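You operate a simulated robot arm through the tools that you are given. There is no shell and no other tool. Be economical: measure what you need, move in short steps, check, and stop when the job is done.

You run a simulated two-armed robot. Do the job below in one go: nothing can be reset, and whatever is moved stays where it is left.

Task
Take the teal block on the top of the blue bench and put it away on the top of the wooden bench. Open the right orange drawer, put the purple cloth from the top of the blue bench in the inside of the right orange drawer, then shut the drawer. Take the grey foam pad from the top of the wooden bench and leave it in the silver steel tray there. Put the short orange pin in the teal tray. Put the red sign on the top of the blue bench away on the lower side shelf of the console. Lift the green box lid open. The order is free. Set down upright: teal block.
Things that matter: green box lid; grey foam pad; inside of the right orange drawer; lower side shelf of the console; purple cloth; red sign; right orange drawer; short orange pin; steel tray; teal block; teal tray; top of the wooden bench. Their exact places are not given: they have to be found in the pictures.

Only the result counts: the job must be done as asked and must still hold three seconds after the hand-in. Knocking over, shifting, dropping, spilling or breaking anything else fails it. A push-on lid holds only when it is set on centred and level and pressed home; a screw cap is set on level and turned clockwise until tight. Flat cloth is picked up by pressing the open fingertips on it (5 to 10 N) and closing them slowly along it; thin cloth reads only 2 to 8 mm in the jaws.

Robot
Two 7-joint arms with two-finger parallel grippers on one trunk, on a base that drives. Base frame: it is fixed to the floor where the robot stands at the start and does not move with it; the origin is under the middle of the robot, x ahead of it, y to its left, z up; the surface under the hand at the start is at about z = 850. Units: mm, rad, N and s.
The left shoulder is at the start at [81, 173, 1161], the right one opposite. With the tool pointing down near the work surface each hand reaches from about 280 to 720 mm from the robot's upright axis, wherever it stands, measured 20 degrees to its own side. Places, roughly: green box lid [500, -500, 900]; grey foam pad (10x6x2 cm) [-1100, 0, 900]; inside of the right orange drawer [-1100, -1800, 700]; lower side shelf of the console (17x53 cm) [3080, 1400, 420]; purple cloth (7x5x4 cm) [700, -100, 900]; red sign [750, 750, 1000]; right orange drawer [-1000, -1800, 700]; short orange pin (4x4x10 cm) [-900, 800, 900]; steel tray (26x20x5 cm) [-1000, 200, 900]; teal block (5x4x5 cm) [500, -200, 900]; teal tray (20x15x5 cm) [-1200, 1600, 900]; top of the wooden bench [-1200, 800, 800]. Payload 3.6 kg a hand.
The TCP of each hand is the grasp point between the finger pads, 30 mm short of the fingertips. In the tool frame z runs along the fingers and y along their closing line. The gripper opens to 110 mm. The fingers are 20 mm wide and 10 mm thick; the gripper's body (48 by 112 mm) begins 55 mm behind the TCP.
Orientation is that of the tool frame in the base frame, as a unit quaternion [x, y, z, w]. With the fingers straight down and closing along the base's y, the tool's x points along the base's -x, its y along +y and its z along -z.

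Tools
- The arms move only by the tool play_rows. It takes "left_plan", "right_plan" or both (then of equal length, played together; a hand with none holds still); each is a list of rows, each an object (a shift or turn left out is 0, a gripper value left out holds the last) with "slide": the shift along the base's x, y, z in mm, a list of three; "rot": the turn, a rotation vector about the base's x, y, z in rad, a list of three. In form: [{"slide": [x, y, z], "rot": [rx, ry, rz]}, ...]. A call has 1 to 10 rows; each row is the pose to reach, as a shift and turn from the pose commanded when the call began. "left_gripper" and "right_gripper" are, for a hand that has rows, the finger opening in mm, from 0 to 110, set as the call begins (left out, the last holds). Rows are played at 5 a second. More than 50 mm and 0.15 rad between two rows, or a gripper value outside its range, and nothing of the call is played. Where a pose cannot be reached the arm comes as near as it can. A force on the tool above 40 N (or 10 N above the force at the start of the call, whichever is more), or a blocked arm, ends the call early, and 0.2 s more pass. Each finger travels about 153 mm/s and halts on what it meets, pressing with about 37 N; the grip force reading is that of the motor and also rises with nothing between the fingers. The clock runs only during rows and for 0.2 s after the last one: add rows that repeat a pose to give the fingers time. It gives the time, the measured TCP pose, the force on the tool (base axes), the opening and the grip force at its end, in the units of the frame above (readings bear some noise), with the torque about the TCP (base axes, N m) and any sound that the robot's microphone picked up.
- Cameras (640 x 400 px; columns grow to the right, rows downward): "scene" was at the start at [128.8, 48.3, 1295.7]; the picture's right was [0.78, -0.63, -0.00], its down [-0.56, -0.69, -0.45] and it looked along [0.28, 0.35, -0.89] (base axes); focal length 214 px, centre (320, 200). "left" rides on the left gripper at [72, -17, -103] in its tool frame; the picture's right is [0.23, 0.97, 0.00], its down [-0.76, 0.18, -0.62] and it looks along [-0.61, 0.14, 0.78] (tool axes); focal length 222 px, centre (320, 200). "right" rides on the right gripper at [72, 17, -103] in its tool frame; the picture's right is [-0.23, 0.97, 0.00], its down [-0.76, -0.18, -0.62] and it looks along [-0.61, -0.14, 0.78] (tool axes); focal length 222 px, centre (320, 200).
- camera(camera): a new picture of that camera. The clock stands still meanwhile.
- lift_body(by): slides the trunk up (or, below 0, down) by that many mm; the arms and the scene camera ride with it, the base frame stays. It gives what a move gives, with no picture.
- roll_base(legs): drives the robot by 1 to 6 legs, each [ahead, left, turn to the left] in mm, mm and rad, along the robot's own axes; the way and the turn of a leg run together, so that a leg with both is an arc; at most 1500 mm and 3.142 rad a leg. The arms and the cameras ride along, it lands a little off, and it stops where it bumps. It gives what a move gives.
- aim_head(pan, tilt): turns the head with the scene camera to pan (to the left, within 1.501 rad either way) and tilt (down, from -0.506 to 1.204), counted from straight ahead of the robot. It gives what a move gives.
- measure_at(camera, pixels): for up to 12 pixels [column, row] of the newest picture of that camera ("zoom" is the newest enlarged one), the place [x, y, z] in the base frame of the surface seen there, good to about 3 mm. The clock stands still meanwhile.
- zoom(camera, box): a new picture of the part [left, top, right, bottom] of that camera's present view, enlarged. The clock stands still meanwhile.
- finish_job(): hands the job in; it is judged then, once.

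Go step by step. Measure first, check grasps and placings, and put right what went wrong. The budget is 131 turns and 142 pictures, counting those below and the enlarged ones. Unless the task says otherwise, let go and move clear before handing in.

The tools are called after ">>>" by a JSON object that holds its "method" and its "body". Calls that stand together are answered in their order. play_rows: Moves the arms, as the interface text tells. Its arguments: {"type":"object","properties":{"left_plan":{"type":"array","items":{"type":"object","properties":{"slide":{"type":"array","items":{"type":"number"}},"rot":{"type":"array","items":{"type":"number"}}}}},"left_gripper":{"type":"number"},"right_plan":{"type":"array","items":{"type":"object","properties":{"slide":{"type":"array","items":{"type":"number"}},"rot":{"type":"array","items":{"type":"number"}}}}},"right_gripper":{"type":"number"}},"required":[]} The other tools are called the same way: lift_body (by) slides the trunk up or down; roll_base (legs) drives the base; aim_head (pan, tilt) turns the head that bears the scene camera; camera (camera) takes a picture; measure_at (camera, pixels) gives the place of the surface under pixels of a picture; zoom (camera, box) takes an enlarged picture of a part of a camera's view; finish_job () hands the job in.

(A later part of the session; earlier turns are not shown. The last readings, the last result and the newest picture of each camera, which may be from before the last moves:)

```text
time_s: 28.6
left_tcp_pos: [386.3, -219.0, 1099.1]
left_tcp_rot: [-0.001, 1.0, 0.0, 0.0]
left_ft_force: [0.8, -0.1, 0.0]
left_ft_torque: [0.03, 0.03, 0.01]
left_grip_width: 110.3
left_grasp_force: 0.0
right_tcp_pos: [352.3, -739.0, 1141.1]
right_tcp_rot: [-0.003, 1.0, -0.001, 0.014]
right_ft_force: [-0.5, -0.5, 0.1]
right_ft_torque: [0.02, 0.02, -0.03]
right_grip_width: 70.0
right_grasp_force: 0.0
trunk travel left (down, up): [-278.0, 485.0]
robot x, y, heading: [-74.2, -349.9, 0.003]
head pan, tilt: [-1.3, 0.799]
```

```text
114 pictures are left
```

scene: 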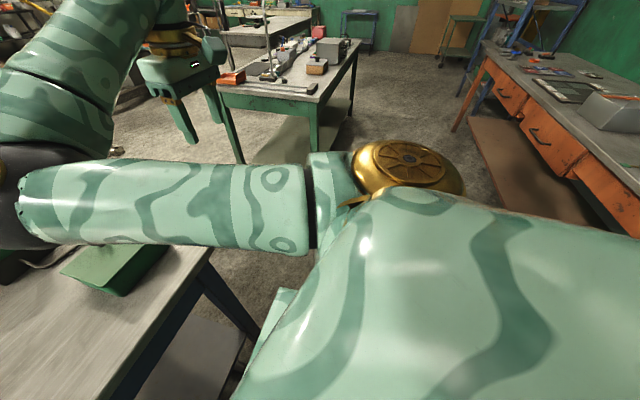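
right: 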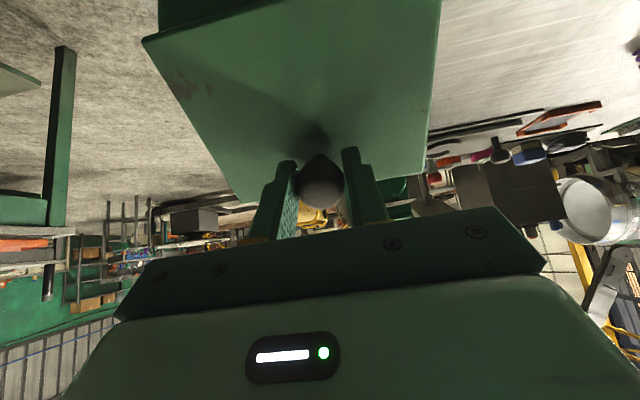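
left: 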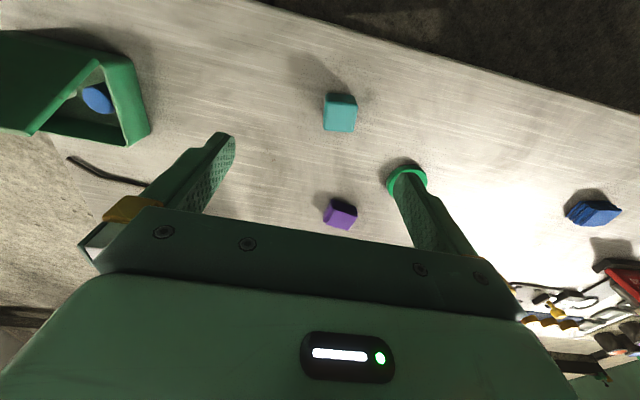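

The side table is at y≈−1650, plenty of room. Rolling to put the box in front of the left arm.

>>> {"method": "roll_base", "body": {"legs": [[75, -380, 0]]}}

>>> {"method": "aim_head", "body": {"pan": 0.3, "tilt": 0.8}}

>>> {"method": "camera", "body": {"camera": "left"}}

```text
time_s: 31.1
left_tcp_pos: [461.3, -608.9, 1098.9]
left_tcp_rot: [-0.002, 1.0, 0.0, 0.0]
left_ft_force: [-0.1, -0.6, -0.3]
left_ft_torque: [-0.02, -0.02, -0.05]
left_grip_width: 110.0
left_grasp_force: 0.0
right_tcp_pos: [428.3, -1128.6, 1140.5]
right_tcp_rot: [-0.005, 1.0, -0.001, 0.014]
right_ft_force: [0.7, -0.1, 0.4]
right_ft_torque: [0.03, 0.0, -0.01]
right_grip_width: 69.9
right_grasp_force: 0.1
trunk travel left (down, up): [-278.0, 485.0]
robot x, y, heading: [1.5, -739.5, 0.008]
head pan, tilt: [-1.3, 0.799]
```

```text
time_s: 32.8
left_tcp_pos: [462.8, -609.3, 1098.5]
left_tcp_rot: [0.0, 1.0, 0.0, 0.0]
left_ft_force: [0.2, -0.3, 0.6]
left_ft_torque: [0.01, 0.02, -0.03]
left_grip_width: 109.8
left_grasp_force: 0.1
right_tcp_pos: [428.4, -1127.2, 1141.4]
right_tcp_rot: [-0.005, 1.0, -0.001, 0.015]
right_ft_force: [-0.2, 0.3, 0.4]
right_ft_torque: [0.0, 0.01, 0.04]
right_grip_width: 70.1
right_grasp_force: 0.0
trunk travel left (down, up): [-278.0, 485.0]
robot x, y, heading: [8.5, -736.3, 0.005]
head pan, tilt: [0.3, 0.799]
```

```text
113 pictures are left
```

left: 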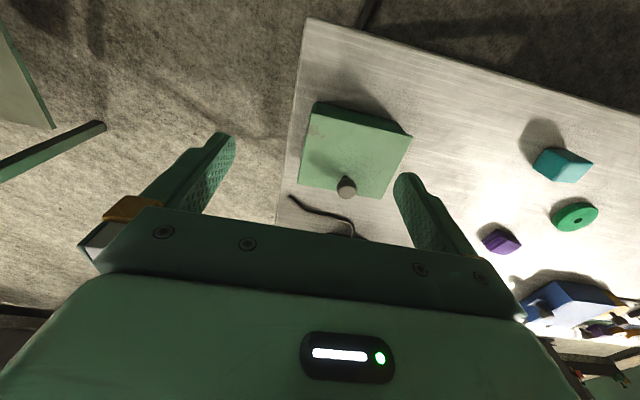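

>>> {"method": "measure_at", "body": {"camera": "left", "pixels": [[346, 185], [338, 187], [355, 187], [310, 110], [405, 135]]}}

>>> {"method": "play_rows", "body": {"left_plan": [{"slide": [25, 17, -25]}, {"slide": [50, 34, -45]}, {"slide": [75, 51, -68]}, {"slide": [96, 67, -90]}, {"slide": [96, 67, -90]}], "left_gripper": 70}}

>>> {"method": "camera", "body": {"camera": "scene"}}

```text
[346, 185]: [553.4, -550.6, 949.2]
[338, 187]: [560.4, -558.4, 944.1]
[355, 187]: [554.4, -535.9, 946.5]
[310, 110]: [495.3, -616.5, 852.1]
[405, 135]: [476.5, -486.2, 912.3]
```

```text
time_s: 34.0
left_tcp_pos: [557.0, -542.9, 1009.3]
left_tcp_rot: [0.0, 1.0, 0.0, 0.0]
left_ft_force: [0.7, -0.1, -0.1]
left_ft_torque: [0.03, 0.02, 0.0]
left_grip_width: 69.8
left_grasp_force: 0.0
right_tcp_pos: [426.7, -1128.1, 1141.0]
right_tcp_rot: [-0.005, 1.0, 0.0, 0.015]
right_ft_force: [-0.4, -0.2, -0.2]
right_ft_torque: [0.0, -0.03, -0.01]
right_grip_width: 70.1
right_grasp_force: 0.0
trunk travel left (down, up): [-278.0, 485.0]
robot x, y, heading: [0.8, -736.7, -0.001]
head pan, tilt: [0.3, 0.799]
```

```text
112 pictures are left
```

scene: 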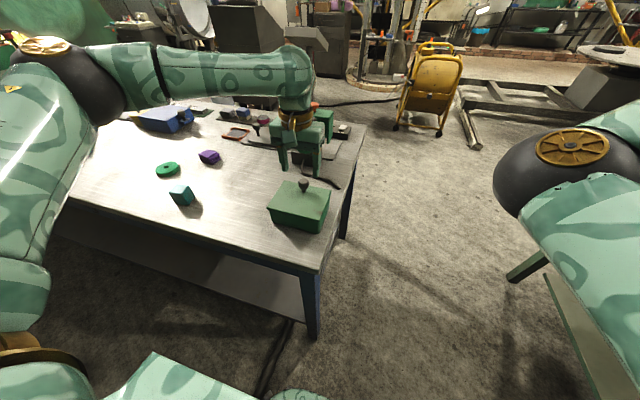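

Left elbow is out, normal posture. Descending onto the knob and gripping.

>>> {"method": "play_rows", "body": {"left_plan": [{"slide": [0, -3, -40]}, {"slide": [0, -3, -63]}, {"slide": [0, -3, -63]}]}}

>>> {"method": "play_rows", "body": {"left_plan": [{"slide": [0, 0, 0]}, {"slide": [0, 0, 0]}, {"slide": [0, 0, 0]}], "left_gripper": 10}}

>>> {"method": "play_rows", "body": {"left_plan": [{"slide": [-5.6, 0, 10.8], "rot": [0, -0.14, 0]}, {"slide": [-12.8, 0, 20.6], "rot": [0, -0.28, 0]}, {"slide": [-21.2, 0, 29.4], "rot": [0, -0.42, 0]}, {"slide": [-30.7, 0, 36.9], "rot": [0, -0.56, 0]}, {"slide": [-41.2, 0, 43], "rot": [0, -0.7, 0]}]}}

```text
time_s: 34.8
left_tcp_pos: [557.7, -545.0, 945.8]
left_tcp_rot: [-0.001, 1.0, -0.001, 0.0]
left_ft_force: [-0.7, 0.8, 0.2]
left_ft_torque: [-0.02, 0.01, 0.01]
left_grip_width: 70.0
left_grasp_force: 0.1
right_tcp_pos: [428.1, -1127.2, 1140.8]
right_tcp_rot: [-0.006, 1.0, -0.001, 0.015]
right_ft_force: [-0.5, 1.3, -0.2]
right_ft_torque: [0.04, -0.03, 0.0]
right_grip_width: 70.2
right_grasp_force: 0.0
trunk travel left (down, up): [-278.0, 485.0]
robot x, y, heading: [2.3, -740.4, 0.006]
head pan, tilt: [0.3, 0.799]
```

```text
time_s: 35.6
left_tcp_pos: [559.3, -544.6, 946.7]
left_tcp_rot: [-0.001, 1.0, 0.0, -0.001]
left_ft_force: [-0.9, -0.3, -1.2]
left_ft_torque: [0.14, -0.13, 0.01]
left_grip_width: 29.3
left_grasp_force: 45.1
right_tcp_pos: [427.5, -1127.4, 1141.1]
right_tcp_rot: [-0.006, 1.0, -0.001, 0.015]
right_ft_force: [-0.6, 0.3, -0.1]
right_ft_torque: [0.01, -0.03, 0.01]
right_grip_width: 70.0
right_grasp_force: 0.0
trunk travel left (down, up): [-278.0, 485.0]
robot x, y, heading: [-0.2, -738.7, -0.001]
head pan, tilt: [0.3, 0.799]
```

```text
time_s: 36.8
left_tcp_pos: [515.8, -543.3, 989.1]
left_tcp_rot: [-0.002, 0.939, -0.001, 0.345]
left_ft_force: [-4.4, 3.0, 10.5]
left_ft_torque: [0.28, 0.82, 0.13]
left_grip_width: 29.5
left_grasp_force: 45.1
right_tcp_pos: [425.9, -1126.9, 1141.5]
right_tcp_rot: [-0.006, 1.0, -0.001, 0.016]
right_ft_force: [-0.5, 0.9, -1.0]
right_ft_torque: [0.01, -0.02, 0.01]
right_grip_width: 69.7
right_grasp_force: 0.1
trunk travel left (down, up): [-278.0, 485.0]
robot x, y, heading: [4.9, -738.8, 0.004]
head pan, tilt: [0.3, 0.799]
```

Smooth. Continuing.

>>> {"method": "play_rows", "body": {"left_plan": [{"slide": [-11.3, 0, 4.5], "rot": [0, -0.14, 0]}, {"slide": [-23.2, 0, 7.4], "rot": [0, -0.28, 0]}, {"slide": [-35.4, 0, 8.7], "rot": [0, -0.42, 0]}, {"slide": [-47.6, 0, 8.2], "rot": [0, -0.56, 0]}, {"slide": [-59.7, 0, 6], "rot": [0, -0.7, 0]}]}}

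>>> {"method": "play_rows", "body": {"left_plan": [{"slide": [-11.9, 0, -2.9], "rot": [0, -0.14, 0]}, {"slide": [-23.4, 0, -7.2], "rot": [0, -0.28, 0]}, {"slide": [-34.1, 0, -13], "rot": [0, -0.42, 0]}]}}

```text
time_s: 38.0
left_tcp_pos: [462.0, -544.4, 995.6]
left_tcp_rot: [-0.001, 0.759, -0.001, 0.651]
left_ft_force: [-6.5, 8.6, 34.4]
left_ft_torque: [-0.01, 0.07, -0.4]
left_grip_width: 29.6
left_grasp_force: 45.1
left hand out of reach, approached as far as the arm can: row 4, 5
right_tcp_pos: [424.7, -1127.8, 1142.3]
right_tcp_rot: [-0.005, 1.0, 0.0, 0.017]
right_ft_force: [0.2, -0.1, -0.3]
right_ft_torque: [0.0, 0.0, -0.01]
right_grip_width: 70.2
right_grasp_force: 0.1
trunk travel left (down, up): [-278.0, 485.0]
robot x, y, heading: [3.7, -743.9, 0.005]
head pan, tilt: [0.3, 0.799]
```

```text
time_s: 38.8
left_tcp_pos: [426.4, -545.0, 979.9]
left_tcp_rot: [-0.002, 0.61, 0.001, 0.793]
left_ft_force: [-11.0, 15.3, 32.5]
left_ft_torque: [-0.02, -0.82, -0.09]
left_grip_width: 29.7
left_grasp_force: 45.1
right_tcp_pos: [424.6, -1126.4, 1142.7]
right_tcp_rot: [-0.005, 1.0, -0.001, 0.017]
right_ft_force: [0.0, 0.4, 0.5]
right_ft_torque: [0.0, -0.01, 0.0]
right_grip_width: 70.1
right_grasp_force: 0.1
trunk travel left (down, up): [-278.0, 485.0]
robot x, y, heading: [0.9, -737.8, 0.005]
head pan, tilt: [0.3, 0.799]
```

Lid at ~103°. Release, then roll the base back so the hand leaves straight backwards.

>>> {"method": "play_rows", "body": {"left_plan": [{"slide": [0, 0, 0]}, {"slide": [0, 0, 0]}, {"slide": [0, 0, 0]}], "left_gripper": 80}}

>>> {"method": "roll_base", "body": {"legs": [[-230, 0, 0]]}}

>>> {"method": "camera", "body": {"camera": "scene"}}

```text
time_s: 39.6
left_tcp_pos: [428.9, -546.5, 976.6]
left_tcp_rot: [0.0, 0.614, -0.001, 0.789]
left_ft_force: [-0.3, -1.1, 0.0]
left_ft_torque: [0.0, -0.02, 0.01]
left_grip_width: 79.7
left_grasp_force: 0.0
right_tcp_pos: [427.7, -1127.5, 1141.4]
right_tcp_rot: [-0.005, 1.0, 0.0, 0.014]
right_ft_force: [-0.4, 0.0, 0.0]
right_ft_torque: [-0.01, -0.01, 0.0]
right_grip_width: 69.8
right_grasp_force: 0.0
trunk travel left (down, up): [-278.0, 485.0]
robot x, y, heading: [1.2, -739.3, 0.003]
head pan, tilt: [0.3, 0.799]
```

```text
time_s: 41.3
left_tcp_pos: [203.0, -547.0, 977.8]
left_tcp_rot: [0.0, 0.614, -0.001, 0.789]
left_ft_force: [-1.0, 0.2, 1.0]
left_ft_torque: [0.01, 0.0, -0.01]
left_grip_width: 80.1
left_grasp_force: 0.1
right_tcp_pos: [198.7, -1129.0, 1141.1]
right_tcp_rot: [-0.004, 1.0, -0.001, 0.015]
right_ft_force: [-1.0, 0.1, 1.0]
right_ft_torque: [-0.01, -0.03, 0.01]
right_grip_width: 69.9
right_grasp_force: 0.1
trunk travel left (down, up): [-278.0, 485.0]
robot x, y, heading: [-224.7, -742.4, 0.005]
head pan, tilt: [0.3, 0.799]
```

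```text
111 pictures are left
```

scene: 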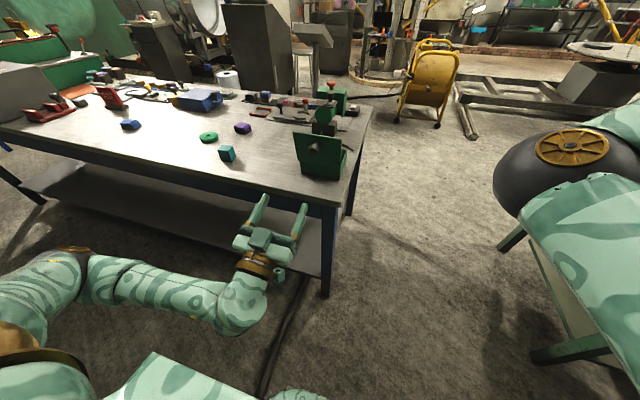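

Lid stands open. Now I rotate the left hand back down while moving away left and outward.

>>> {"method": "play_rows", "body": {"left_plan": [{"slide": [0, 20, 0], "rot": [0, 0.1, 0]}, {"slide": [10, 50, 5], "rot": [0, 0.22, 0]}, {"slide": [25, 85, 15], "rot": [0, 0.36, 0]}, {"slide": [40, 120, 30], "rot": [0, 0.5, 0]}, {"slide": [55, 155, 45], "rot": [0, 0.64, 0]}, {"slide": [70, 190, 60], "rot": [0, 0.78, 0]}, {"slide": [90, 210, 80], "rot": [0, 0.92, 0]}, {"slide": [110, 220, 100], "rot": [0, 1.06, 0]}, {"slide": [130, 220, 115], "rot": [0, 1.2, 0]}, {"slide": [145, 220, 120], "rot": [0, 1.34, 0]}]}}

>>> {"method": "play_rows", "body": {"left_plan": [{"rot": [0, 0.12, 0]}, {"rot": [0, 0.24, 0]}, {"rot": [0, 0.36, 0]}, {"rot": [0, 0.478, 0]}]}}

>>> {"method": "camera", "body": {"camera": "scene"}}

```text
time_s: 43.5
left_tcp_pos: [347.6, -327.7, 1097.0]
left_tcp_rot: [0.0, 0.972, 0.0, 0.236]
left_ft_force: [0.1, -0.1, -0.1]
left_ft_torque: [-0.03, 0.02, -0.01]
left_grip_width: 79.9
left_grasp_force: 0.0
left hand out of reach, approached as far as the arm can: row 3, 4
right_tcp_pos: [201.2, -1128.0, 1140.3]
right_tcp_rot: [-0.006, 1.0, -0.001, 0.015]
right_ft_force: [0.6, -0.2, 0.0]
right_ft_torque: [-0.02, -0.01, 0.01]
right_grip_width: 70.3
right_grasp_force: 0.0
trunk travel left (down, up): [-278.0, 485.0]
robot x, y, heading: [-221.6, -738.5, 0.004]
head pan, tilt: [0.3, 0.799]
```

```text
time_s: 44.5
left_tcp_pos: [348.1, -327.8, 1096.7]
left_tcp_rot: [-0.001, 1.0, 0.0, 0.0]
left_ft_force: [-0.3, 0.0, 0.5]
left_ft_torque: [-0.01, 0.02, -0.02]
left_grip_width: 80.0
left_grasp_force: 0.1
right_tcp_pos: [200.6, -1129.9, 1140.4]
right_tcp_rot: [-0.005, 1.0, -0.001, 0.015]
right_ft_force: [0.6, 0.3, 0.6]
right_ft_torque: [-0.01, 0.01, 0.0]
right_grip_width: 69.8
right_grasp_force: 0.0
trunk travel left (down, up): [-278.0, 485.0]
robot x, y, heading: [-226.0, -744.3, 0.002]
head pan, tilt: [0.3, 0.799]
```

```text
110 pictures are left
```

scene: 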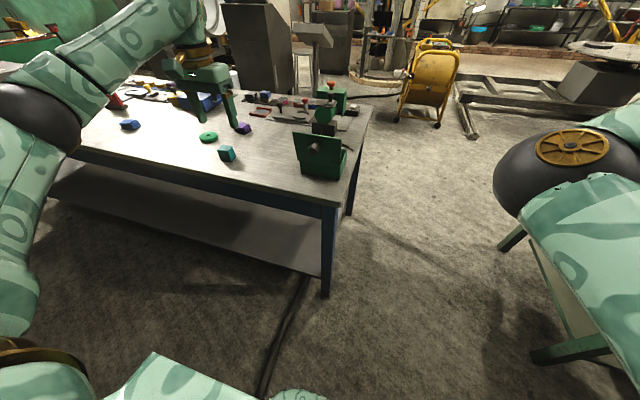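

Both benches fine. While in free space, I try resetting the right elbow by stretching the arm out to the right and down.

>>> {"method": "play_rows", "body": {"right_plan": [{"slide": [0, -40, -10]}, {"slide": [0, -80, -25]}, {"slide": [0, -120, -45]}, {"slide": [0, -160, -70]}, {"slide": [0, -195, -100]}, {"slide": [0, -225, -135]}, {"slide": [0, -245, -175]}, {"slide": [0, -260, -215]}, {"slide": [0, -260, -215]}]}}

>>> {"method": "aim_head", "body": {"pan": -0.6, "tilt": 0.8}}

>>> {"method": "camera", "body": {"camera": "scene"}}

```text
time_s: 46.5
left_tcp_pos: [347.5, -327.8, 1096.9]
left_tcp_rot: [-0.001, 1.0, 0.0, 0.0]
left_ft_force: [-0.6, -0.7, 0.5]
left_ft_torque: [-0.02, -0.01, 0.0]
left_grip_width: 80.0
left_grasp_force: 0.1
right_tcp_pos: [201.9, -1386.6, 926.1]
right_tcp_rot: [-0.004, 1.0, -0.001, 0.015]
right_ft_force: [0.4, -0.1, -0.8]
right_ft_torque: [0.02, 0.0, -0.03]
right_grip_width: 69.7
right_grasp_force: 0.0
trunk travel left (down, up): [-278.0, 485.0]
robot x, y, heading: [-220.5, -737.0, 0.004]
head pan, tilt: [0.3, 0.799]
```

```text
time_s: 47.7
left_tcp_pos: [348.2, -327.9, 1097.4]
left_tcp_rot: [-0.001, 1.0, 0.001, 0.001]
left_ft_force: [-0.4, -0.3, 0.6]
left_ft_torque: [0.03, 0.03, 0.02]
left_grip_width: 80.1
left_grasp_force: 0.1
right_tcp_pos: [200.9, -1387.1, 926.8]
right_tcp_rot: [-0.004, 1.0, -0.001, 0.014]
right_ft_force: [0.0, 0.4, 0.1]
right_ft_torque: [0.03, 0.01, -0.01]
right_grip_width: 70.2
right_grasp_force: 0.0
trunk travel left (down, up): [-278.0, 485.0]
robot x, y, heading: [-222.2, -737.5, -0.001]
head pan, tilt: [-0.6, 0.799]
```

```text
109 pictures are left
```

scene: 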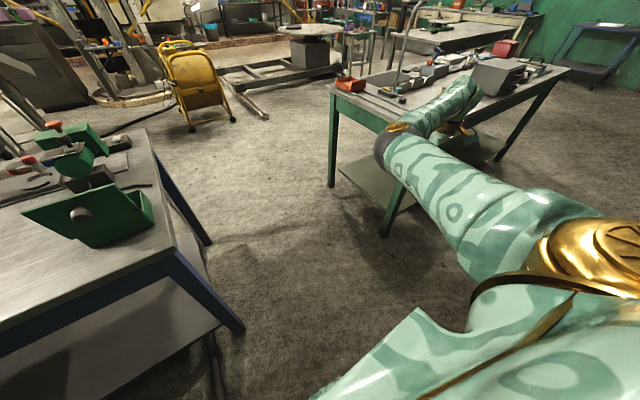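

Still elbow-in; not worth more effort, the left arm can do the work. Bring the right hand back and drive to the teal block.

>>> {"method": "play_rows", "body": {"right_plan": [{"slide": [0, 15, 40]}, {"slide": [0, 35, 80]}, {"slide": [0, 65, 115]}, {"slide": [0, 100, 145]}, {"slide": [0, 140, 170]}, {"slide": [0, 180, 190]}, {"slide": [0, 220, 205]}, {"slide": [0, 260, 215]}]}}

>>> {"method": "roll_base", "body": {"legs": [[0, 390, 0], [215, 0, 0]]}}

>>> {"method": "camera", "body": {"camera": "left"}}

```text
time_s: 49.5
left_tcp_pos: [348.3, -327.8, 1095.2]
left_tcp_rot: [-0.001, 1.0, 0.0, 0.0]
left_ft_force: [-0.1, 0.2, -0.9]
left_ft_torque: [0.02, -0.01, -0.02]
left_grip_width: 80.3
left_grasp_force: 0.1
right_tcp_pos: [201.6, -1128.4, 1138.5]
right_tcp_rot: [-0.004, 1.0, -0.001, 0.015]
right_ft_force: [0.3, -0.3, 0.1]
right_ft_torque: [-0.02, 0.0, 0.0]
right_grip_width: 70.0
right_grasp_force: 0.0
trunk travel left (down, up): [-278.0, 485.0]
robot x, y, heading: [-221.6, -738.9, 0.001]
head pan, tilt: [-0.6, 0.799]
```

```text
time_s: 53.2
left_tcp_pos: [560.1, 70.1, 1095.9]
left_tcp_rot: [-0.006, 1.0, 0.0, -0.001]
left_ft_force: [-0.7, 0.6, -0.2]
left_ft_torque: [0.01, 0.02, -0.01]
left_grip_width: 80.1
left_grasp_force: 0.0
right_tcp_pos: [418.3, -732.7, 1139.0]
right_tcp_rot: [-0.009, 1.0, -0.001, 0.014]
right_ft_force: [0.9, -0.3, 0.3]
right_ft_torque: [0.04, 0.01, -0.01]
right_grip_width: 70.1
right_grasp_force: 0.1
trunk travel left (down, up): [-278.0, 485.0]
robot x, y, heading: [-7.2, -349.1, 0.013]
head pan, tilt: [-0.6, 0.799]
```

```text
108 pictures are left
```

left: 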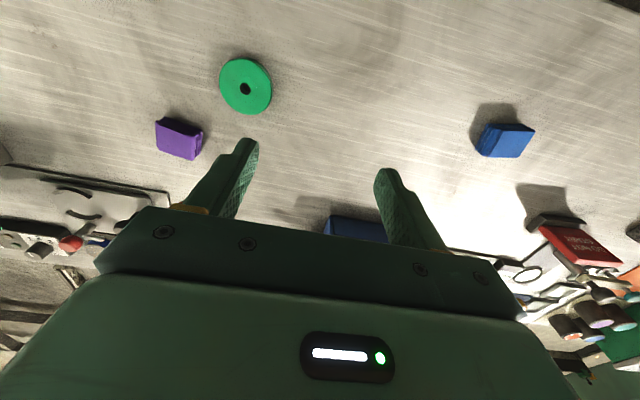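

>>> {"method": "play_rows", "body": {"left_plan": [{"slide": [-13, -44, -8]}, {"slide": [-26, -88, -16]}, {"slide": [-39, -132, -25]}, {"slide": [-52, -176, -33]}, {"slide": [-65, -220, -42]}, {"slide": [-80, -265, -50]}, {"slide": [-80, -265, -50]}], "left_gripper": 100}}

>>> {"method": "camera", "body": {"camera": "left"}}

>>> {"method": "zoom", "body": {"camera": "left", "box": [240, 60, 400, 200]}}

```text
time_s: 54.8
left_tcp_pos: [476.1, -195.7, 1046.4]
left_tcp_rot: [-0.006, 1.0, -0.001, 0.001]
left_ft_force: [0.3, -0.4, 0.5]
left_ft_torque: [-0.04, 0.0, 0.01]
left_grip_width: 100.0
left_grasp_force: 0.0
right_tcp_pos: [418.6, -730.4, 1140.5]
right_tcp_rot: [-0.009, 1.0, -0.001, 0.015]
right_ft_force: [-0.2, 0.2, 0.0]
right_ft_torque: [-0.01, 0.01, -0.01]
right_grip_width: 70.2
right_grasp_force: 0.0
trunk travel left (down, up): [-278.0, 485.0]
robot x, y, heading: [-4.9, -349.8, 0.012]
head pan, tilt: [-0.6, 0.799]
```

```text
107 pictures are left
```

left: 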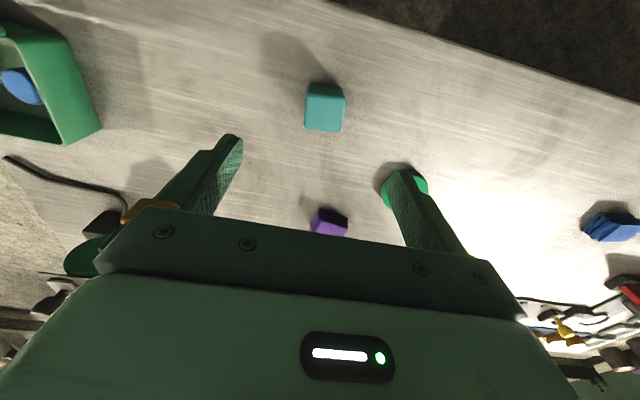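

```text
2.86 times, centred on (320, 130) of left
```

zoom: 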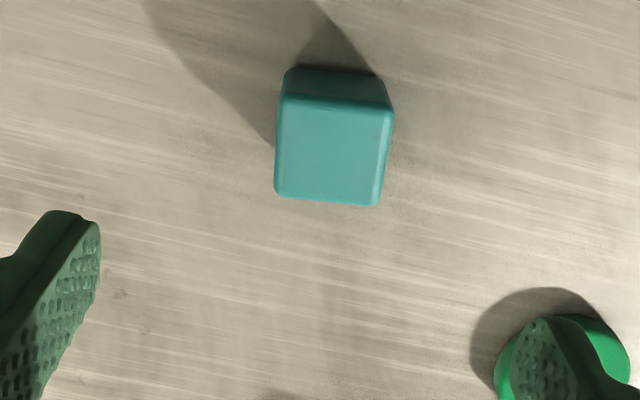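

>>> {"method": "measure_at", "body": {"camera": "zoom", "pixels": [[283, 102], [388, 112], [281, 190], [376, 200], [330, 150]]}}

```text
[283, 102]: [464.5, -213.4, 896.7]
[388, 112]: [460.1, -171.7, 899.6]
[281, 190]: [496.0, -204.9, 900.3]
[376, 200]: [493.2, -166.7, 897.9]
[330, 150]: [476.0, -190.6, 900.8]
```

Block centre ≈(478,−189), yaw ≈0.13. Descend with that yaw to z 886 and grip.

>>> {"method": "play_rows", "body": {"left_plan": [{"slide": [2, 6.5, -40], "rot": [0, 0, 0.13]}, {"slide": [2, 6.5, -80], "rot": [0, 0, 0.13]}, {"slide": [2, 6.5, -120], "rot": [0, 0, 0.13]}, {"slide": [2, 6.5, -160], "rot": [0, 0, 0.13]}, {"slide": [2, 6.5, -160], "rot": [0, 0, 0.13]}]}}

>>> {"method": "play_rows", "body": {"left_plan": [{"slide": [0, 0, 0]}, {"slide": [0, 0, 0]}, {"slide": [0, 0, 0]}, {"slide": [0, 0, 0]}], "left_gripper": 30}}

>>> {"method": "play_rows", "body": {"left_plan": [{"slide": [0, 0, 40]}, {"slide": [0, 0, 80]}, {"slide": [0, 0, 120]}, {"slide": [0, 0, 160]}, {"slide": [0, 0, 200]}]}}

>>> {"method": "camera", "body": {"camera": "left"}}

```text
time_s: 56.0
left_tcp_pos: [479.6, -187.3, 887.7]
left_tcp_rot: [-0.071, 0.998, 0.0, 0.001]
left_ft_force: [-0.8, 0.0, 0.7]
left_ft_torque: [-0.01, -0.01, -0.01]
left_grip_width: 99.7
left_grasp_force: 0.1
right_tcp_pos: [419.1, -733.6, 1139.7]
right_tcp_rot: [-0.009, 1.0, -0.001, 0.015]
right_ft_force: [0.7, 0.2, 0.0]
right_ft_torque: [-0.01, 0.0, -0.03]
right_grip_width: 70.0
right_grasp_force: 0.1
trunk travel left (down, up): [-278.0, 485.0]
robot x, y, heading: [-7.1, -348.0, 0.008]
head pan, tilt: [-0.6, 0.799]
```

```text
time_s: 57.0
left_tcp_pos: [479.5, -187.4, 886.9]
left_tcp_rot: [-0.07, 0.998, 0.0, 0.002]
left_ft_force: [0.2, 1.1, -0.2]
left_ft_torque: [-0.03, -0.01, 0.0]
left_grip_width: 43.8
left_grasp_force: 38.0
right_tcp_pos: [418.0, -733.0, 1140.0]
right_tcp_rot: [-0.009, 1.0, -0.001, 0.016]
right_ft_force: [-0.4, 0.4, 0.7]
right_ft_torque: [-0.01, -0.01, 0.01]
right_grip_width: 69.9
right_grasp_force: 0.0
trunk travel left (down, up): [-278.0, 485.0]
robot x, y, heading: [-10.1, -348.9, 0.013]
head pan, tilt: [-0.6, 0.799]
```

```text
time_s: 58.2
left_tcp_pos: [478.9, -186.6, 1090.0]
left_tcp_rot: [-0.07, 0.998, 0.0, 0.001]
left_ft_force: [0.0, 0.0, -2.9]
left_ft_torque: [-0.01, -0.03, -0.03]
left_grip_width: 43.9
left_grasp_force: 36.3
right_tcp_pos: [417.9, -732.6, 1139.8]
right_tcp_rot: [-0.009, 1.0, -0.001, 0.015]
right_ft_force: [-0.1, -0.3, 0.2]
right_ft_torque: [0.0, -0.02, 0.0]
right_grip_width: 70.1
right_grasp_force: 0.1
trunk travel left (down, up): [-278.0, 485.0]
robot x, y, heading: [-10.2, -346.9, 0.015]
head pan, tilt: [-0.6, 0.799]
```

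```text
105 pictures are left
```

left: 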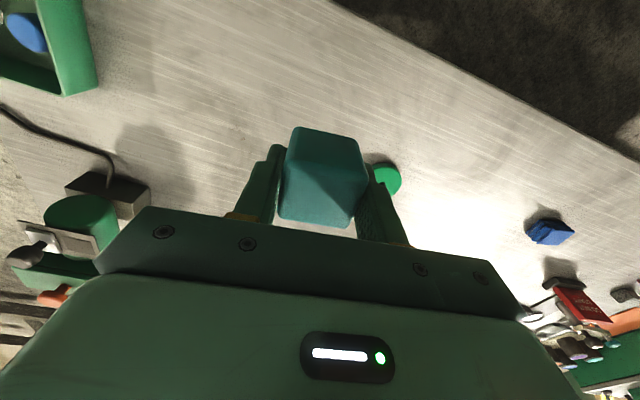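

Block is held. Roll left 400 so the right hand can get the cloth.

>>> {"method": "roll_base", "body": {"legs": [[0, 390, -0.012]]}}

>>> {"method": "aim_head", "body": {"pan": 0.0, "tilt": 0.8}}

>>> {"method": "play_rows", "body": {"right_plan": [{"slide": [30, 30, -10]}, {"slide": [60, 60, -20]}, {"slide": [90, 90, -30]}, {"slide": [120, 120, -45]}, {"slide": [150, 150, -60]}, {"slide": [180, 175, -80]}, {"slide": [210, 195, -100]}, {"slide": [235, 205, -120]}, {"slide": [235, 205, -120]}], "right_gripper": 90}}

>>> {"method": "camera", "body": {"camera": "right"}}

>>> {"method": "camera", "body": {"camera": "scene"}}

```text
time_s: 60.6
left_tcp_pos: [478.7, 196.7, 1088.7]
left_tcp_rot: [-0.065, 0.998, 0.0, 0.001]
left_ft_force: [0.5, 0.3, -1.2]
left_ft_torque: [0.0, -0.01, 0.0]
left_grip_width: 43.7
left_grasp_force: 37.0
right_tcp_pos: [413.5, -348.3, 1139.7]
right_tcp_rot: [-0.003, 1.0, -0.002, 0.015]
right_ft_force: [-0.4, 1.2, 0.2]
right_ft_torque: [-0.04, 0.01, -0.04]
right_grip_width: 70.0
right_grasp_force: 0.1
trunk travel left (down, up): [-278.0, 485.0]
robot x, y, heading: [-13.8, 41.6, -0.002]
head pan, tilt: [-0.6, 0.799]
```

```text
time_s: 61.6
left_tcp_pos: [478.0, 196.7, 1089.2]
left_tcp_rot: [-0.065, 0.998, 0.0, 0.001]
left_ft_force: [0.1, 1.1, -2.4]
left_ft_torque: [0.0, 0.01, 0.02]
left_grip_width: 43.5
left_grasp_force: 37.8
right_tcp_pos: [411.8, -347.3, 1139.2]
right_tcp_rot: [-0.003, 1.0, -0.001, 0.015]
right_ft_force: [0.6, 0.3, -0.1]
right_ft_torque: [0.01, -0.01, -0.02]
right_grip_width: 70.1
right_grasp_force: 0.0
trunk travel left (down, up): [-278.0, 485.0]
robot x, y, heading: [-13.0, 35.3, 0.004]
head pan, tilt: [0.0, 0.799]
```

```text
time_s: 63.6
left_tcp_pos: [477.8, 196.7, 1088.9]
left_tcp_rot: [-0.065, 0.998, 0.0, 0.001]
left_ft_force: [0.3, -0.7, -2.6]
left_ft_torque: [0.0, 0.03, 0.01]
left_grip_width: 43.8
left_grasp_force: 37.0
right_tcp_pos: [647.2, -141.7, 1021.4]
right_tcp_rot: [-0.003, 1.0, -0.001, 0.016]
right_ft_force: [-0.9, 0.2, -1.2]
right_ft_torque: [-0.01, -0.01, 0.02]
right_grip_width: 90.1
right_grasp_force: 0.2
right hand out of reach, approached as far as the arm can: row 1, 2, 3, 4, 5, 6
trunk travel left (down, up): [-278.0, 485.0]
robot x, y, heading: [-14.0, 43.8, 0.001]
head pan, tilt: [0.0, 0.799]
```

```text
104 pictures are left
```

right: 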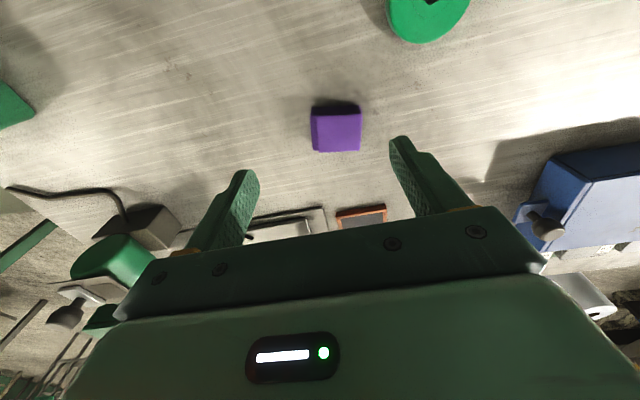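

```text
103 pictures are left
```

scene: 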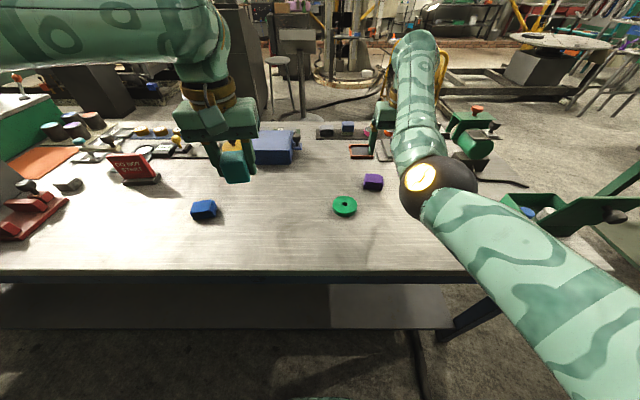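

Measure the cloth corners and the right elbow height.

>>> {"method": "measure_at", "body": {"camera": "right", "pixels": [[313, 115], [359, 113], [315, 150], [360, 149], [337, 130]]}}

>>> {"method": "measure_at", "body": {"camera": "scene", "pixels": [[420, 178], [425, 215], [440, 225], [430, 130], [500, 270], [470, 215]]}}

```text
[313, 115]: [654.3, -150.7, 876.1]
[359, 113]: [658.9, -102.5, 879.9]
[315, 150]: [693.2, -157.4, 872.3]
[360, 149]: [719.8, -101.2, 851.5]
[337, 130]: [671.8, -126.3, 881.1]
```

```text
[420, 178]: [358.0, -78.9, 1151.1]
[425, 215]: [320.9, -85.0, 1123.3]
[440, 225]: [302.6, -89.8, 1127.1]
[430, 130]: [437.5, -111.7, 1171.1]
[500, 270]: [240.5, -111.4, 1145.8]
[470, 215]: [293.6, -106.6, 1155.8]
```

Cloth centre ≈(673,−128), top 880; right elbow is high (1125). Descend and grip the folded cloth along y.

>>> {"method": "play_rows", "body": {"right_plan": [{"slide": [13, 7, -35]}, {"slide": [26, 14, -70]}, {"slide": [26, 14, -105]}, {"slide": [26, 14, -138]}, {"slide": [26, 14, -138]}], "right_gripper": 100}}

>>> {"method": "camera", "body": {"camera": "right"}}

```text
time_s: 64.8
left_tcp_pos: [478.6, 196.6, 1088.7]
left_tcp_rot: [-0.064, 0.998, 0.0, 0.001]
left_ft_force: [0.5, 0.4, -2.7]
left_ft_torque: [0.03, 0.0, -0.01]
left_grip_width: 43.8
left_grasp_force: 37.2
right_tcp_pos: [665.5, -132.1, 880.5]
right_tcp_rot: [-0.003, 1.0, -0.002, 0.015]
right_ft_force: [0.0, -0.2, -0.3]
right_ft_torque: [0.02, -0.02, 0.02]
right_grip_width: 100.0
right_grasp_force: 0.1
right hand out of reach, approached as far as the arm can: row 4, 5
trunk travel left (down, up): [-278.0, 485.0]
robot x, y, heading: [-9.9, 43.1, -0.0]
head pan, tilt: [0.0, 0.799]
```

```text
102 pictures are left
```

right: 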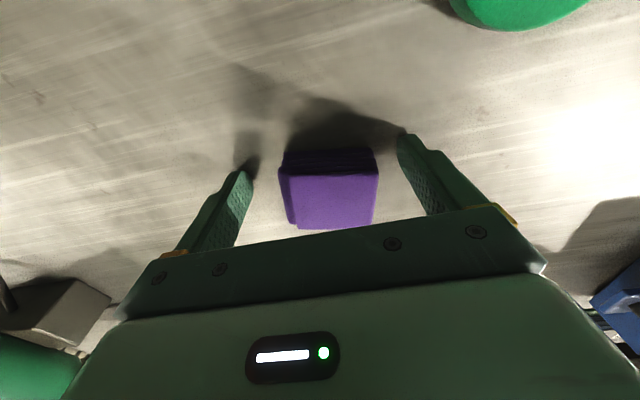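

Fingers straddle the cloth. Closing slowly and lifting.

>>> {"method": "play_rows", "body": {"right_plan": [{"slide": [0, 0, 0]}, {"slide": [0, 0, 0]}, {"slide": [0, 0, 0]}, {"slide": [0, 0, 0]}], "right_gripper": 20}}

>>> {"method": "play_rows", "body": {"right_plan": [{"slide": [0, 0, 30]}, {"slide": [-10, 0, 70]}, {"slide": [-20, 0, 110]}, {"slide": [-40, 0, 150]}, {"slide": [-60, 0, 190]}]}}

>>> {"method": "camera", "body": {"camera": "right"}}

```text
time_s: 65.8
left_tcp_pos: [479.1, 197.4, 1088.8]
left_tcp_rot: [-0.065, 0.998, 0.0, 0.001]
left_ft_force: [0.1, -0.2, -2.5]
left_ft_torque: [0.0, -0.06, 0.01]
left_grip_width: 44.0
left_grasp_force: 37.2
right_tcp_pos: [665.6, -133.5, 882.2]
right_tcp_rot: [-0.004, 1.0, -0.001, 0.014]
right_ft_force: [-0.5, 0.6, 1.2]
right_ft_torque: [-0.01, 0.04, -0.04]
right_grip_width: 62.8
right_grasp_force: 37.2
trunk travel left (down, up): [-278.0, 485.0]
robot x, y, heading: [-16.1, 36.6, 0.001]
head pan, tilt: [0.0, 0.799]
```

```text
time_s: 67.0
left_tcp_pos: [477.6, 197.8, 1088.1]
left_tcp_rot: [-0.065, 0.998, 0.0, 0.001]
left_ft_force: [0.2, -0.1, -2.9]
left_ft_torque: [-0.01, -0.02, -0.01]
left_grip_width: 43.7
left_grasp_force: 36.8
right_tcp_pos: [624.0, -137.6, 1070.0]
right_tcp_rot: [-0.002, 1.0, -0.001, 0.015]
right_ft_force: [0.0, -0.1, -0.3]
right_ft_torque: [0.01, 0.02, -0.02]
right_grip_width: 62.9
right_grasp_force: 36.9
right hand out of reach, approached as far as the arm can: row 5
trunk travel left (down, up): [-278.0, 485.0]
robot x, y, heading: [-13.2, 43.2, 0.002]
head pan, tilt: [0.0, 0.799]
```

```text
101 pictures are left
```

right: 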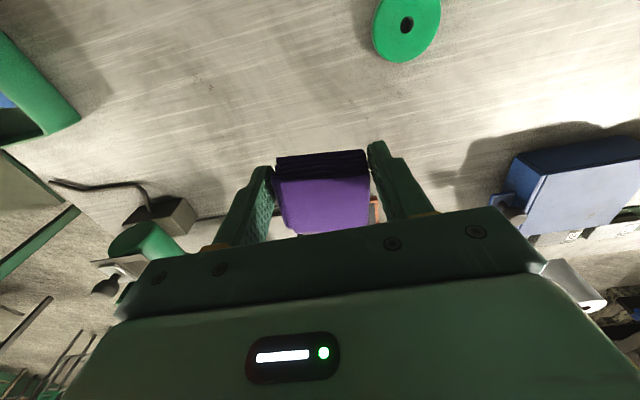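

Cloth is held. Pull the right hand in, back up, and turn around to see the wooden bench.

>>> {"method": "play_rows", "body": {"right_plan": [{"slide": [-35, -10, 10]}, {"slide": [-70, -25, 20]}, {"slide": [-105, -45, 30]}, {"slide": [-135, -70, 40]}, {"slide": [-160, -100, 50]}, {"slide": [-180, -130, 50]}]}}

>>> {"method": "roll_base", "body": {"legs": [[-280, 0, 0], [0, 0, 1.57]]}}

>>> {"method": "aim_head", "body": {"pan": 0.7, "tilt": 0.5}}

>>> {"method": "camera", "body": {"camera": "scene"}}

```text
time_s: 68.4
left_tcp_pos: [478.2, 196.7, 1089.2]
left_tcp_rot: [-0.064, 0.998, -0.001, 0.001]
left_ft_force: [-0.3, 0.1, -3.0]
left_ft_torque: [0.01, -0.01, 0.0]
left_grip_width: 43.6
left_grasp_force: 37.2
right_tcp_pos: [471.4, -332.6, 1123.6]
right_tcp_rot: [-0.003, 1.0, 0.001, 0.016]
right_ft_force: [0.1, -0.3, -0.5]
right_ft_torque: [0.0, -0.02, -0.01]
right_grip_width: 62.5
right_grasp_force: 37.0
right hand out of reach, approached as far as the arm can: row 1, 2, 3, 4, 5, 6
trunk travel left (down, up): [-278.0, 485.0]
robot x, y, heading: [-10.7, 41.3, -0.001]
head pan, tilt: [0.0, 0.799]
```

```text
time_s: 74.2
left_tcp_pos: [-445.6, 531.5, 1088.8]
left_tcp_rot: [0.751, -0.66, -0.001, -0.001]
left_ft_force: [0.3, 0.1, -2.3]
left_ft_torque: [-0.02, 0.03, -0.01]
left_grip_width: 44.1
left_grasp_force: 36.9
right_tcp_pos: [82.0, 525.5, 1122.9]
right_tcp_rot: [0.709, -0.705, -0.011, -0.011]
right_ft_force: [0.2, -0.5, -1.3]
right_ft_torque: [-0.02, 0.0, -0.01]
right_grip_width: 62.3
right_grasp_force: 37.4
trunk travel left (down, up): [-278.0, 485.0]
robot x, y, heading: [-291.5, 40.5, 1.569]
head pan, tilt: [0.0, 0.799]
```

```text
time_s: 75.3
left_tcp_pos: [-445.3, 531.8, 1088.8]
left_tcp_rot: [0.75, -0.661, 0.0, 0.0]
left_ft_force: [0.2, 0.0, -3.1]
left_ft_torque: [-0.04, -0.01, 0.0]
left_grip_width: 43.7
left_grasp_force: 37.8
right_tcp_pos: [82.4, 527.1, 1124.0]
right_tcp_rot: [0.709, -0.705, -0.011, -0.012]
right_ft_force: [0.1, 0.3, -0.6]
right_ft_torque: [0.02, 0.02, 0.01]
right_grip_width: 62.4
right_grasp_force: 37.1
trunk travel left (down, up): [-278.0, 485.0]
robot x, y, heading: [-294.4, 41.1, 1.571]
head pan, tilt: [0.7, 0.499]
```

```text
100 pictures are left
```

scene: 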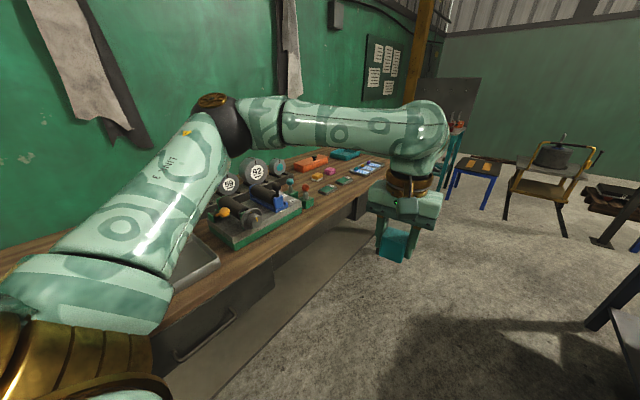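

>>> {"method": "measure_at", "body": {"camera": "scene", "pixels": [[255, 160], [280, 163], [312, 158], [345, 152], [300, 235], [240, 275], [360, 170], [200, 295], [225, 178], [310, 175]]}}

>>> {"method": "roll_base", "body": {"legs": [[0, 0, 1.57]]}}

>>> {"method": "aim_head", "body": {"pan": 0.0, "tilt": 0.75}}

>>> {"method": "camera", "body": {"camera": "scene"}}

```text
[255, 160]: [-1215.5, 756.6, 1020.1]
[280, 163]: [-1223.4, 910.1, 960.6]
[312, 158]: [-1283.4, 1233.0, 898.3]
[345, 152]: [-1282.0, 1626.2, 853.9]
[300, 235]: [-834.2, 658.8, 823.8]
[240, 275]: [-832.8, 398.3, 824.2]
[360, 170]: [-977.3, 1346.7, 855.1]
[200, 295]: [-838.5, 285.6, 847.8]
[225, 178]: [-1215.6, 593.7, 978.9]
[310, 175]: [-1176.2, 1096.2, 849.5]
```

```text
time_s: 79.5
left_tcp_pos: [-784.7, -107.5, 1088.8]
left_tcp_rot: [0.998, 0.058, -0.001, -0.002]
left_ft_force: [-0.7, 0.1, -1.6]
left_ft_torque: [0.01, -0.03, -0.01]
left_grip_width: 43.7
left_grasp_force: 37.1
right_tcp_pos: [-772.3, 420.5, 1124.0]
right_tcp_rot: [1.0, -0.005, -0.015, -0.001]
right_ft_force: [0.0, 0.7, -0.6]
right_ft_torque: [0.0, -0.04, 0.01]
right_grip_width: 62.0
right_grasp_force: 36.7
trunk travel left (down, up): [-278.0, 485.0]
robot x, y, heading: [-290.6, 45.3, 3.132]
head pan, tilt: [0.7, 0.499]
```

```text
time_s: 80.5
left_tcp_pos: [-784.2, -106.2, 1089.2]
left_tcp_rot: [0.998, 0.058, -0.001, 0.0]
left_ft_force: [0.1, 0.4, -2.2]
left_ft_torque: [0.03, 0.02, 0.0]
left_grip_width: 43.4
left_grasp_force: 36.8
right_tcp_pos: [-772.7, 420.9, 1122.8]
right_tcp_rot: [1.0, -0.004, -0.016, 0.0]
right_ft_force: [0.6, -0.2, 0.0]
right_ft_torque: [0.04, -0.02, -0.01]
right_grip_width: 61.7
right_grasp_force: 36.8
trunk travel left (down, up): [-278.0, 485.0]
robot x, y, heading: [-291.3, 37.0, 3.134]
head pan, tilt: [0.0, 0.75]
```

```text
99 pictures are left
```

scene: 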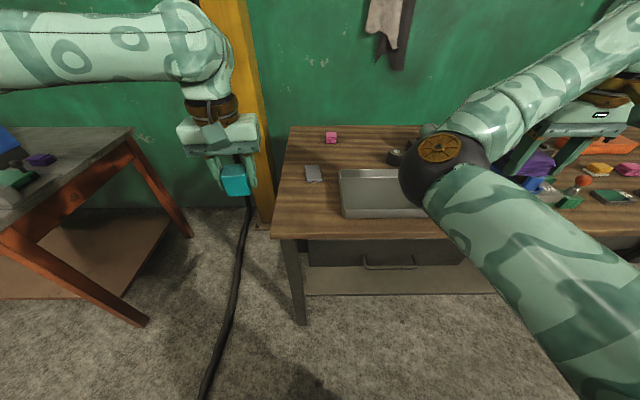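

Wooden bench is ahead: grey pad at (313,173), steel tray at (385,195). Measure them and free space.

>>> {"method": "measure_at", "body": {"camera": "scene", "pixels": [[306, 166], [318, 166], [308, 182], [322, 181], [285, 230], [300, 210], [320, 205], [290, 140], [345, 175], [345, 212], [395, 210], [331, 138]]}}

>>> {"method": "zoom", "body": {"camera": "scene", "box": [260, 110, 440, 250]}}

```text
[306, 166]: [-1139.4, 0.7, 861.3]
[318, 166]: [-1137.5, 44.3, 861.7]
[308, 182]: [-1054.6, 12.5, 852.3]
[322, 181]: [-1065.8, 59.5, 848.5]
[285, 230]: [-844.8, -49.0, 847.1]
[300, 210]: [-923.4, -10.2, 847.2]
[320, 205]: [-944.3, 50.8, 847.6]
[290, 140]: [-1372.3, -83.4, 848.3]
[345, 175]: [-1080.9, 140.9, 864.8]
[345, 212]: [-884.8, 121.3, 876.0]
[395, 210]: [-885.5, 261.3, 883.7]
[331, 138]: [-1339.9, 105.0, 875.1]
```

```text
2.86 times, centred on (350, 180) of scene
```

zoom: 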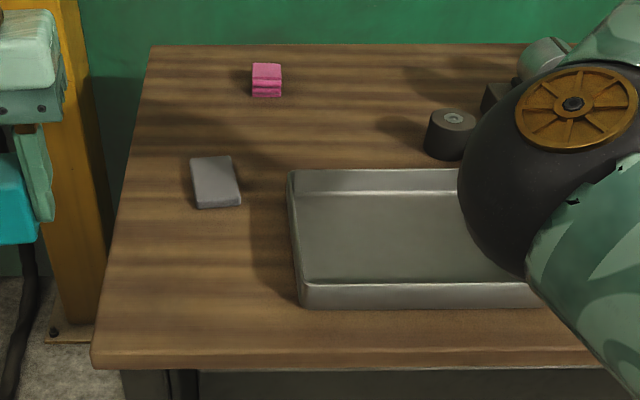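

Surface z≈847; pad centre (−1100, 28); free area around (−940, 30). Drive closer so the left hand can set the block there.

>>> {"method": "roll_base", "body": {"legs": [[165, -165, 0.007]]}}

>>> {"method": "camera", "body": {"camera": "left"}}

>>> {"method": "camera", "body": {"camera": "scene"}}

```text
time_s: 82.3
left_tcp_pos: [-943.7, 54.3, 1088.4]
left_tcp_rot: [0.998, 0.064, 0.0, 0.001]
left_ft_force: [0.4, 0.7, -1.8]
left_ft_torque: [0.01, -0.03, 0.01]
left_grip_width: 43.7
left_grasp_force: 36.9
right_tcp_pos: [-938.6, 583.3, 1123.0]
right_tcp_rot: [1.0, 0.001, -0.015, -0.001]
right_ft_force: [0.5, -0.1, -0.3]
right_ft_torque: [-0.01, -0.05, 0.0]
right_grip_width: 61.8
right_grasp_force: 36.8
trunk travel left (down, up): [-278.0, 485.0]
robot x, y, heading: [-451.9, 205.9, 3.141]
head pan, tilt: [0.0, 0.75]
```

```text
97 pictures are left
```

left: 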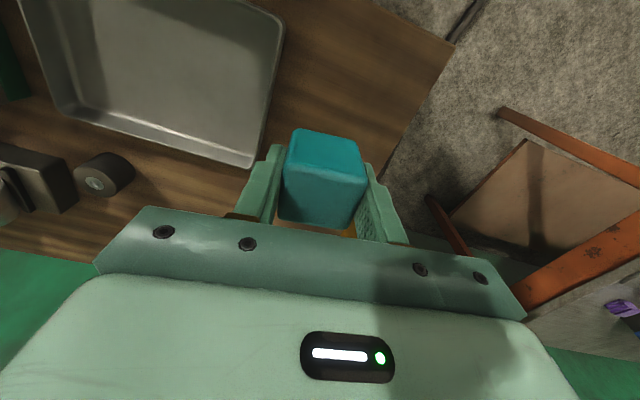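

```text
96 pictures are left
```

scene: 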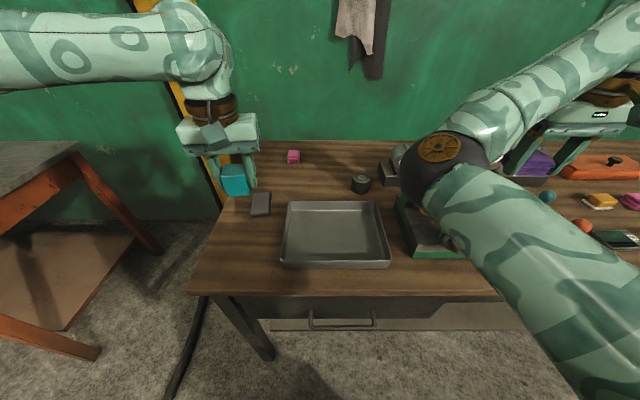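

Lower the block at (−935, 30), releasing at z≈887.

>>> {"method": "play_rows", "body": {"left_plan": [{"slide": [4, -12, -40]}, {"slide": [9, -24, -80]}, {"slide": [9, -24, -120]}, {"slide": [9, -24, -160]}, {"slide": [9, -24, -185]}, {"slide": [9, -24, -195]}, {"slide": [9, -24, -200.5]}, {"slide": [9, -24, -200.5]}]}}

>>> {"method": "camera", "body": {"camera": "left"}}

```text
time_s: 84.1
left_tcp_pos: [-934.6, 29.6, 887.3]
left_tcp_rot: [0.998, 0.063, -0.001, 0.0]
left_ft_force: [0.0, 0.2, -2.4]
left_ft_torque: [0.0, -0.02, -0.01]
left_grip_width: 43.7
left_grasp_force: 36.6
right_tcp_pos: [-937.6, 581.4, 1123.1]
right_tcp_rot: [1.0, 0.003, -0.016, -0.001]
right_ft_force: [-0.7, 0.3, -0.8]
right_ft_torque: [0.01, 0.02, 0.04]
right_grip_width: 61.6
right_grasp_force: 37.0
trunk travel left (down, up): [-278.0, 485.0]
robot x, y, heading: [-450.5, 205.9, 3.146]
head pan, tilt: [0.0, 0.75]
```

```text
95 pictures are left
```

left: 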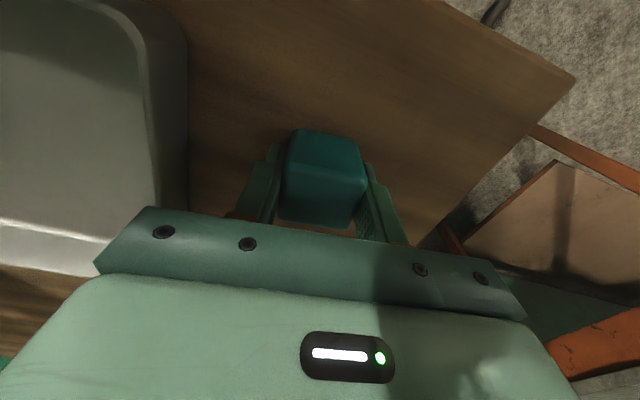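

Not yet in contact (force still −2.4). Creep down 2 mm, release, and rise.

>>> {"method": "play_rows", "body": {"left_plan": [{"slide": [0, 0, -1]}, {"slide": [0, 0, -2]}, {"slide": [0, 0, -2]}]}}

>>> {"method": "play_rows", "body": {"left_plan": [{"slide": [0, 0, 0]}, {"slide": [0, 0, 0]}, {"slide": [0, 0, 0]}], "left_gripper": 75}}

>>> {"method": "play_rows", "body": {"left_plan": [{"slide": [0, 0, 25]}, {"slide": [0, 0, 60]}, {"slide": [0, 0, 100]}, {"slide": [-30, 0, 130]}, {"slide": [-75, 0, 140]}, {"slide": [-120, 0, 140]}, {"slide": [-150, 0, 140]}]}}

>>> {"method": "camera", "body": {"camera": "left"}}

>>> {"method": "camera", "body": {"camera": "scene"}}

```text
time_s: 84.9
left_tcp_pos: [-934.5, 30.1, 887.7]
left_tcp_rot: [0.998, 0.064, -0.002, 0.0]
left_ft_force: [-1.2, -0.3, 7.2]
left_ft_torque: [-0.06, -0.14, -0.02]
left_grip_width: 43.8
left_grasp_force: 37.1
right_tcp_pos: [-937.2, 581.1, 1124.2]
right_tcp_rot: [1.0, 0.001, -0.016, -0.001]
right_ft_force: [0.1, 0.0, -1.1]
right_ft_torque: [-0.03, 0.0, -0.02]
right_grip_width: 61.7
right_grasp_force: 37.1
trunk travel left (down, up): [-278.0, 485.0]
robot x, y, heading: [-453.1, 206.4, 3.141]
head pan, tilt: [0.0, 0.75]
```

```text
time_s: 85.7
left_tcp_pos: [-933.2, 29.3, 886.4]
left_tcp_rot: [0.998, 0.064, 0.0, 0.0]
left_ft_force: [0.3, -0.4, -0.1]
left_ft_torque: [0.02, -0.01, -0.01]
left_grip_width: 75.1
left_grasp_force: 0.1
right_tcp_pos: [-937.3, 582.2, 1123.6]
right_tcp_rot: [1.0, 0.002, -0.016, 0.0]
right_ft_force: [-0.8, 0.7, -0.1]
right_ft_torque: [0.0, 0.01, 0.02]
right_grip_width: 61.7
right_grasp_force: 37.1
trunk travel left (down, up): [-278.0, 485.0]
robot x, y, heading: [-456.9, 210.1, 3.138]
head pan, tilt: [0.0, 0.75]
```

```text
time_s: 87.3
left_tcp_pos: [-1085.2, 30.6, 1025.0]
left_tcp_rot: [0.998, 0.063, 0.0, 0.001]
left_ft_force: [0.6, 0.2, -0.8]
left_ft_torque: [0.0, 0.0, 0.0]
left_grip_width: 75.1
left_grasp_force: 0.1
right_tcp_pos: [-936.7, 582.3, 1123.6]
right_tcp_rot: [1.0, 0.001, -0.015, -0.001]
right_ft_force: [0.0, -0.7, -0.5]
right_ft_torque: [-0.02, -0.03, 0.0]
right_grip_width: 61.4
right_grasp_force: 37.0
trunk travel left (down, up): [-278.0, 485.0]
robot x, y, heading: [-452.0, 209.3, 3.134]
head pan, tilt: [0.0, 0.75]
```

```text
94 pictures are left
```

left: 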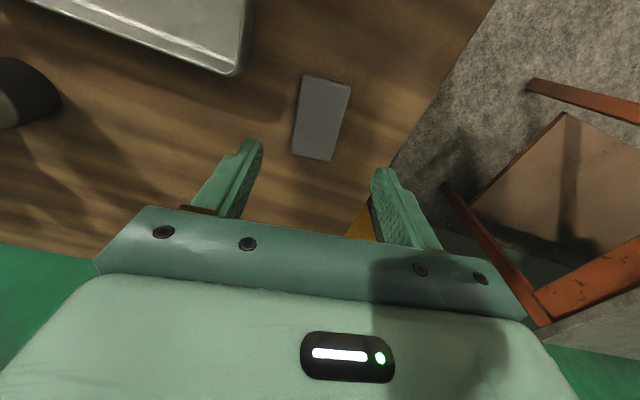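

```text
93 pictures are left
```

scene: 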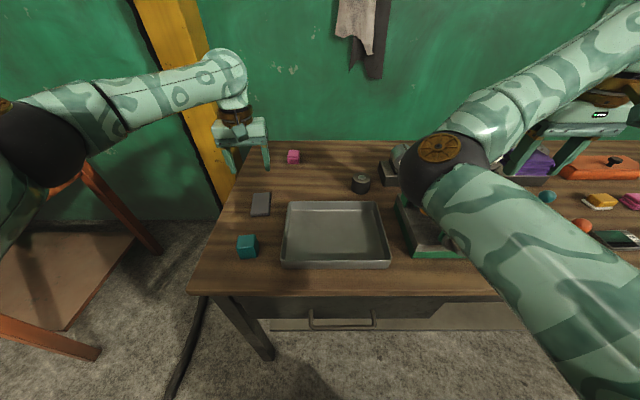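

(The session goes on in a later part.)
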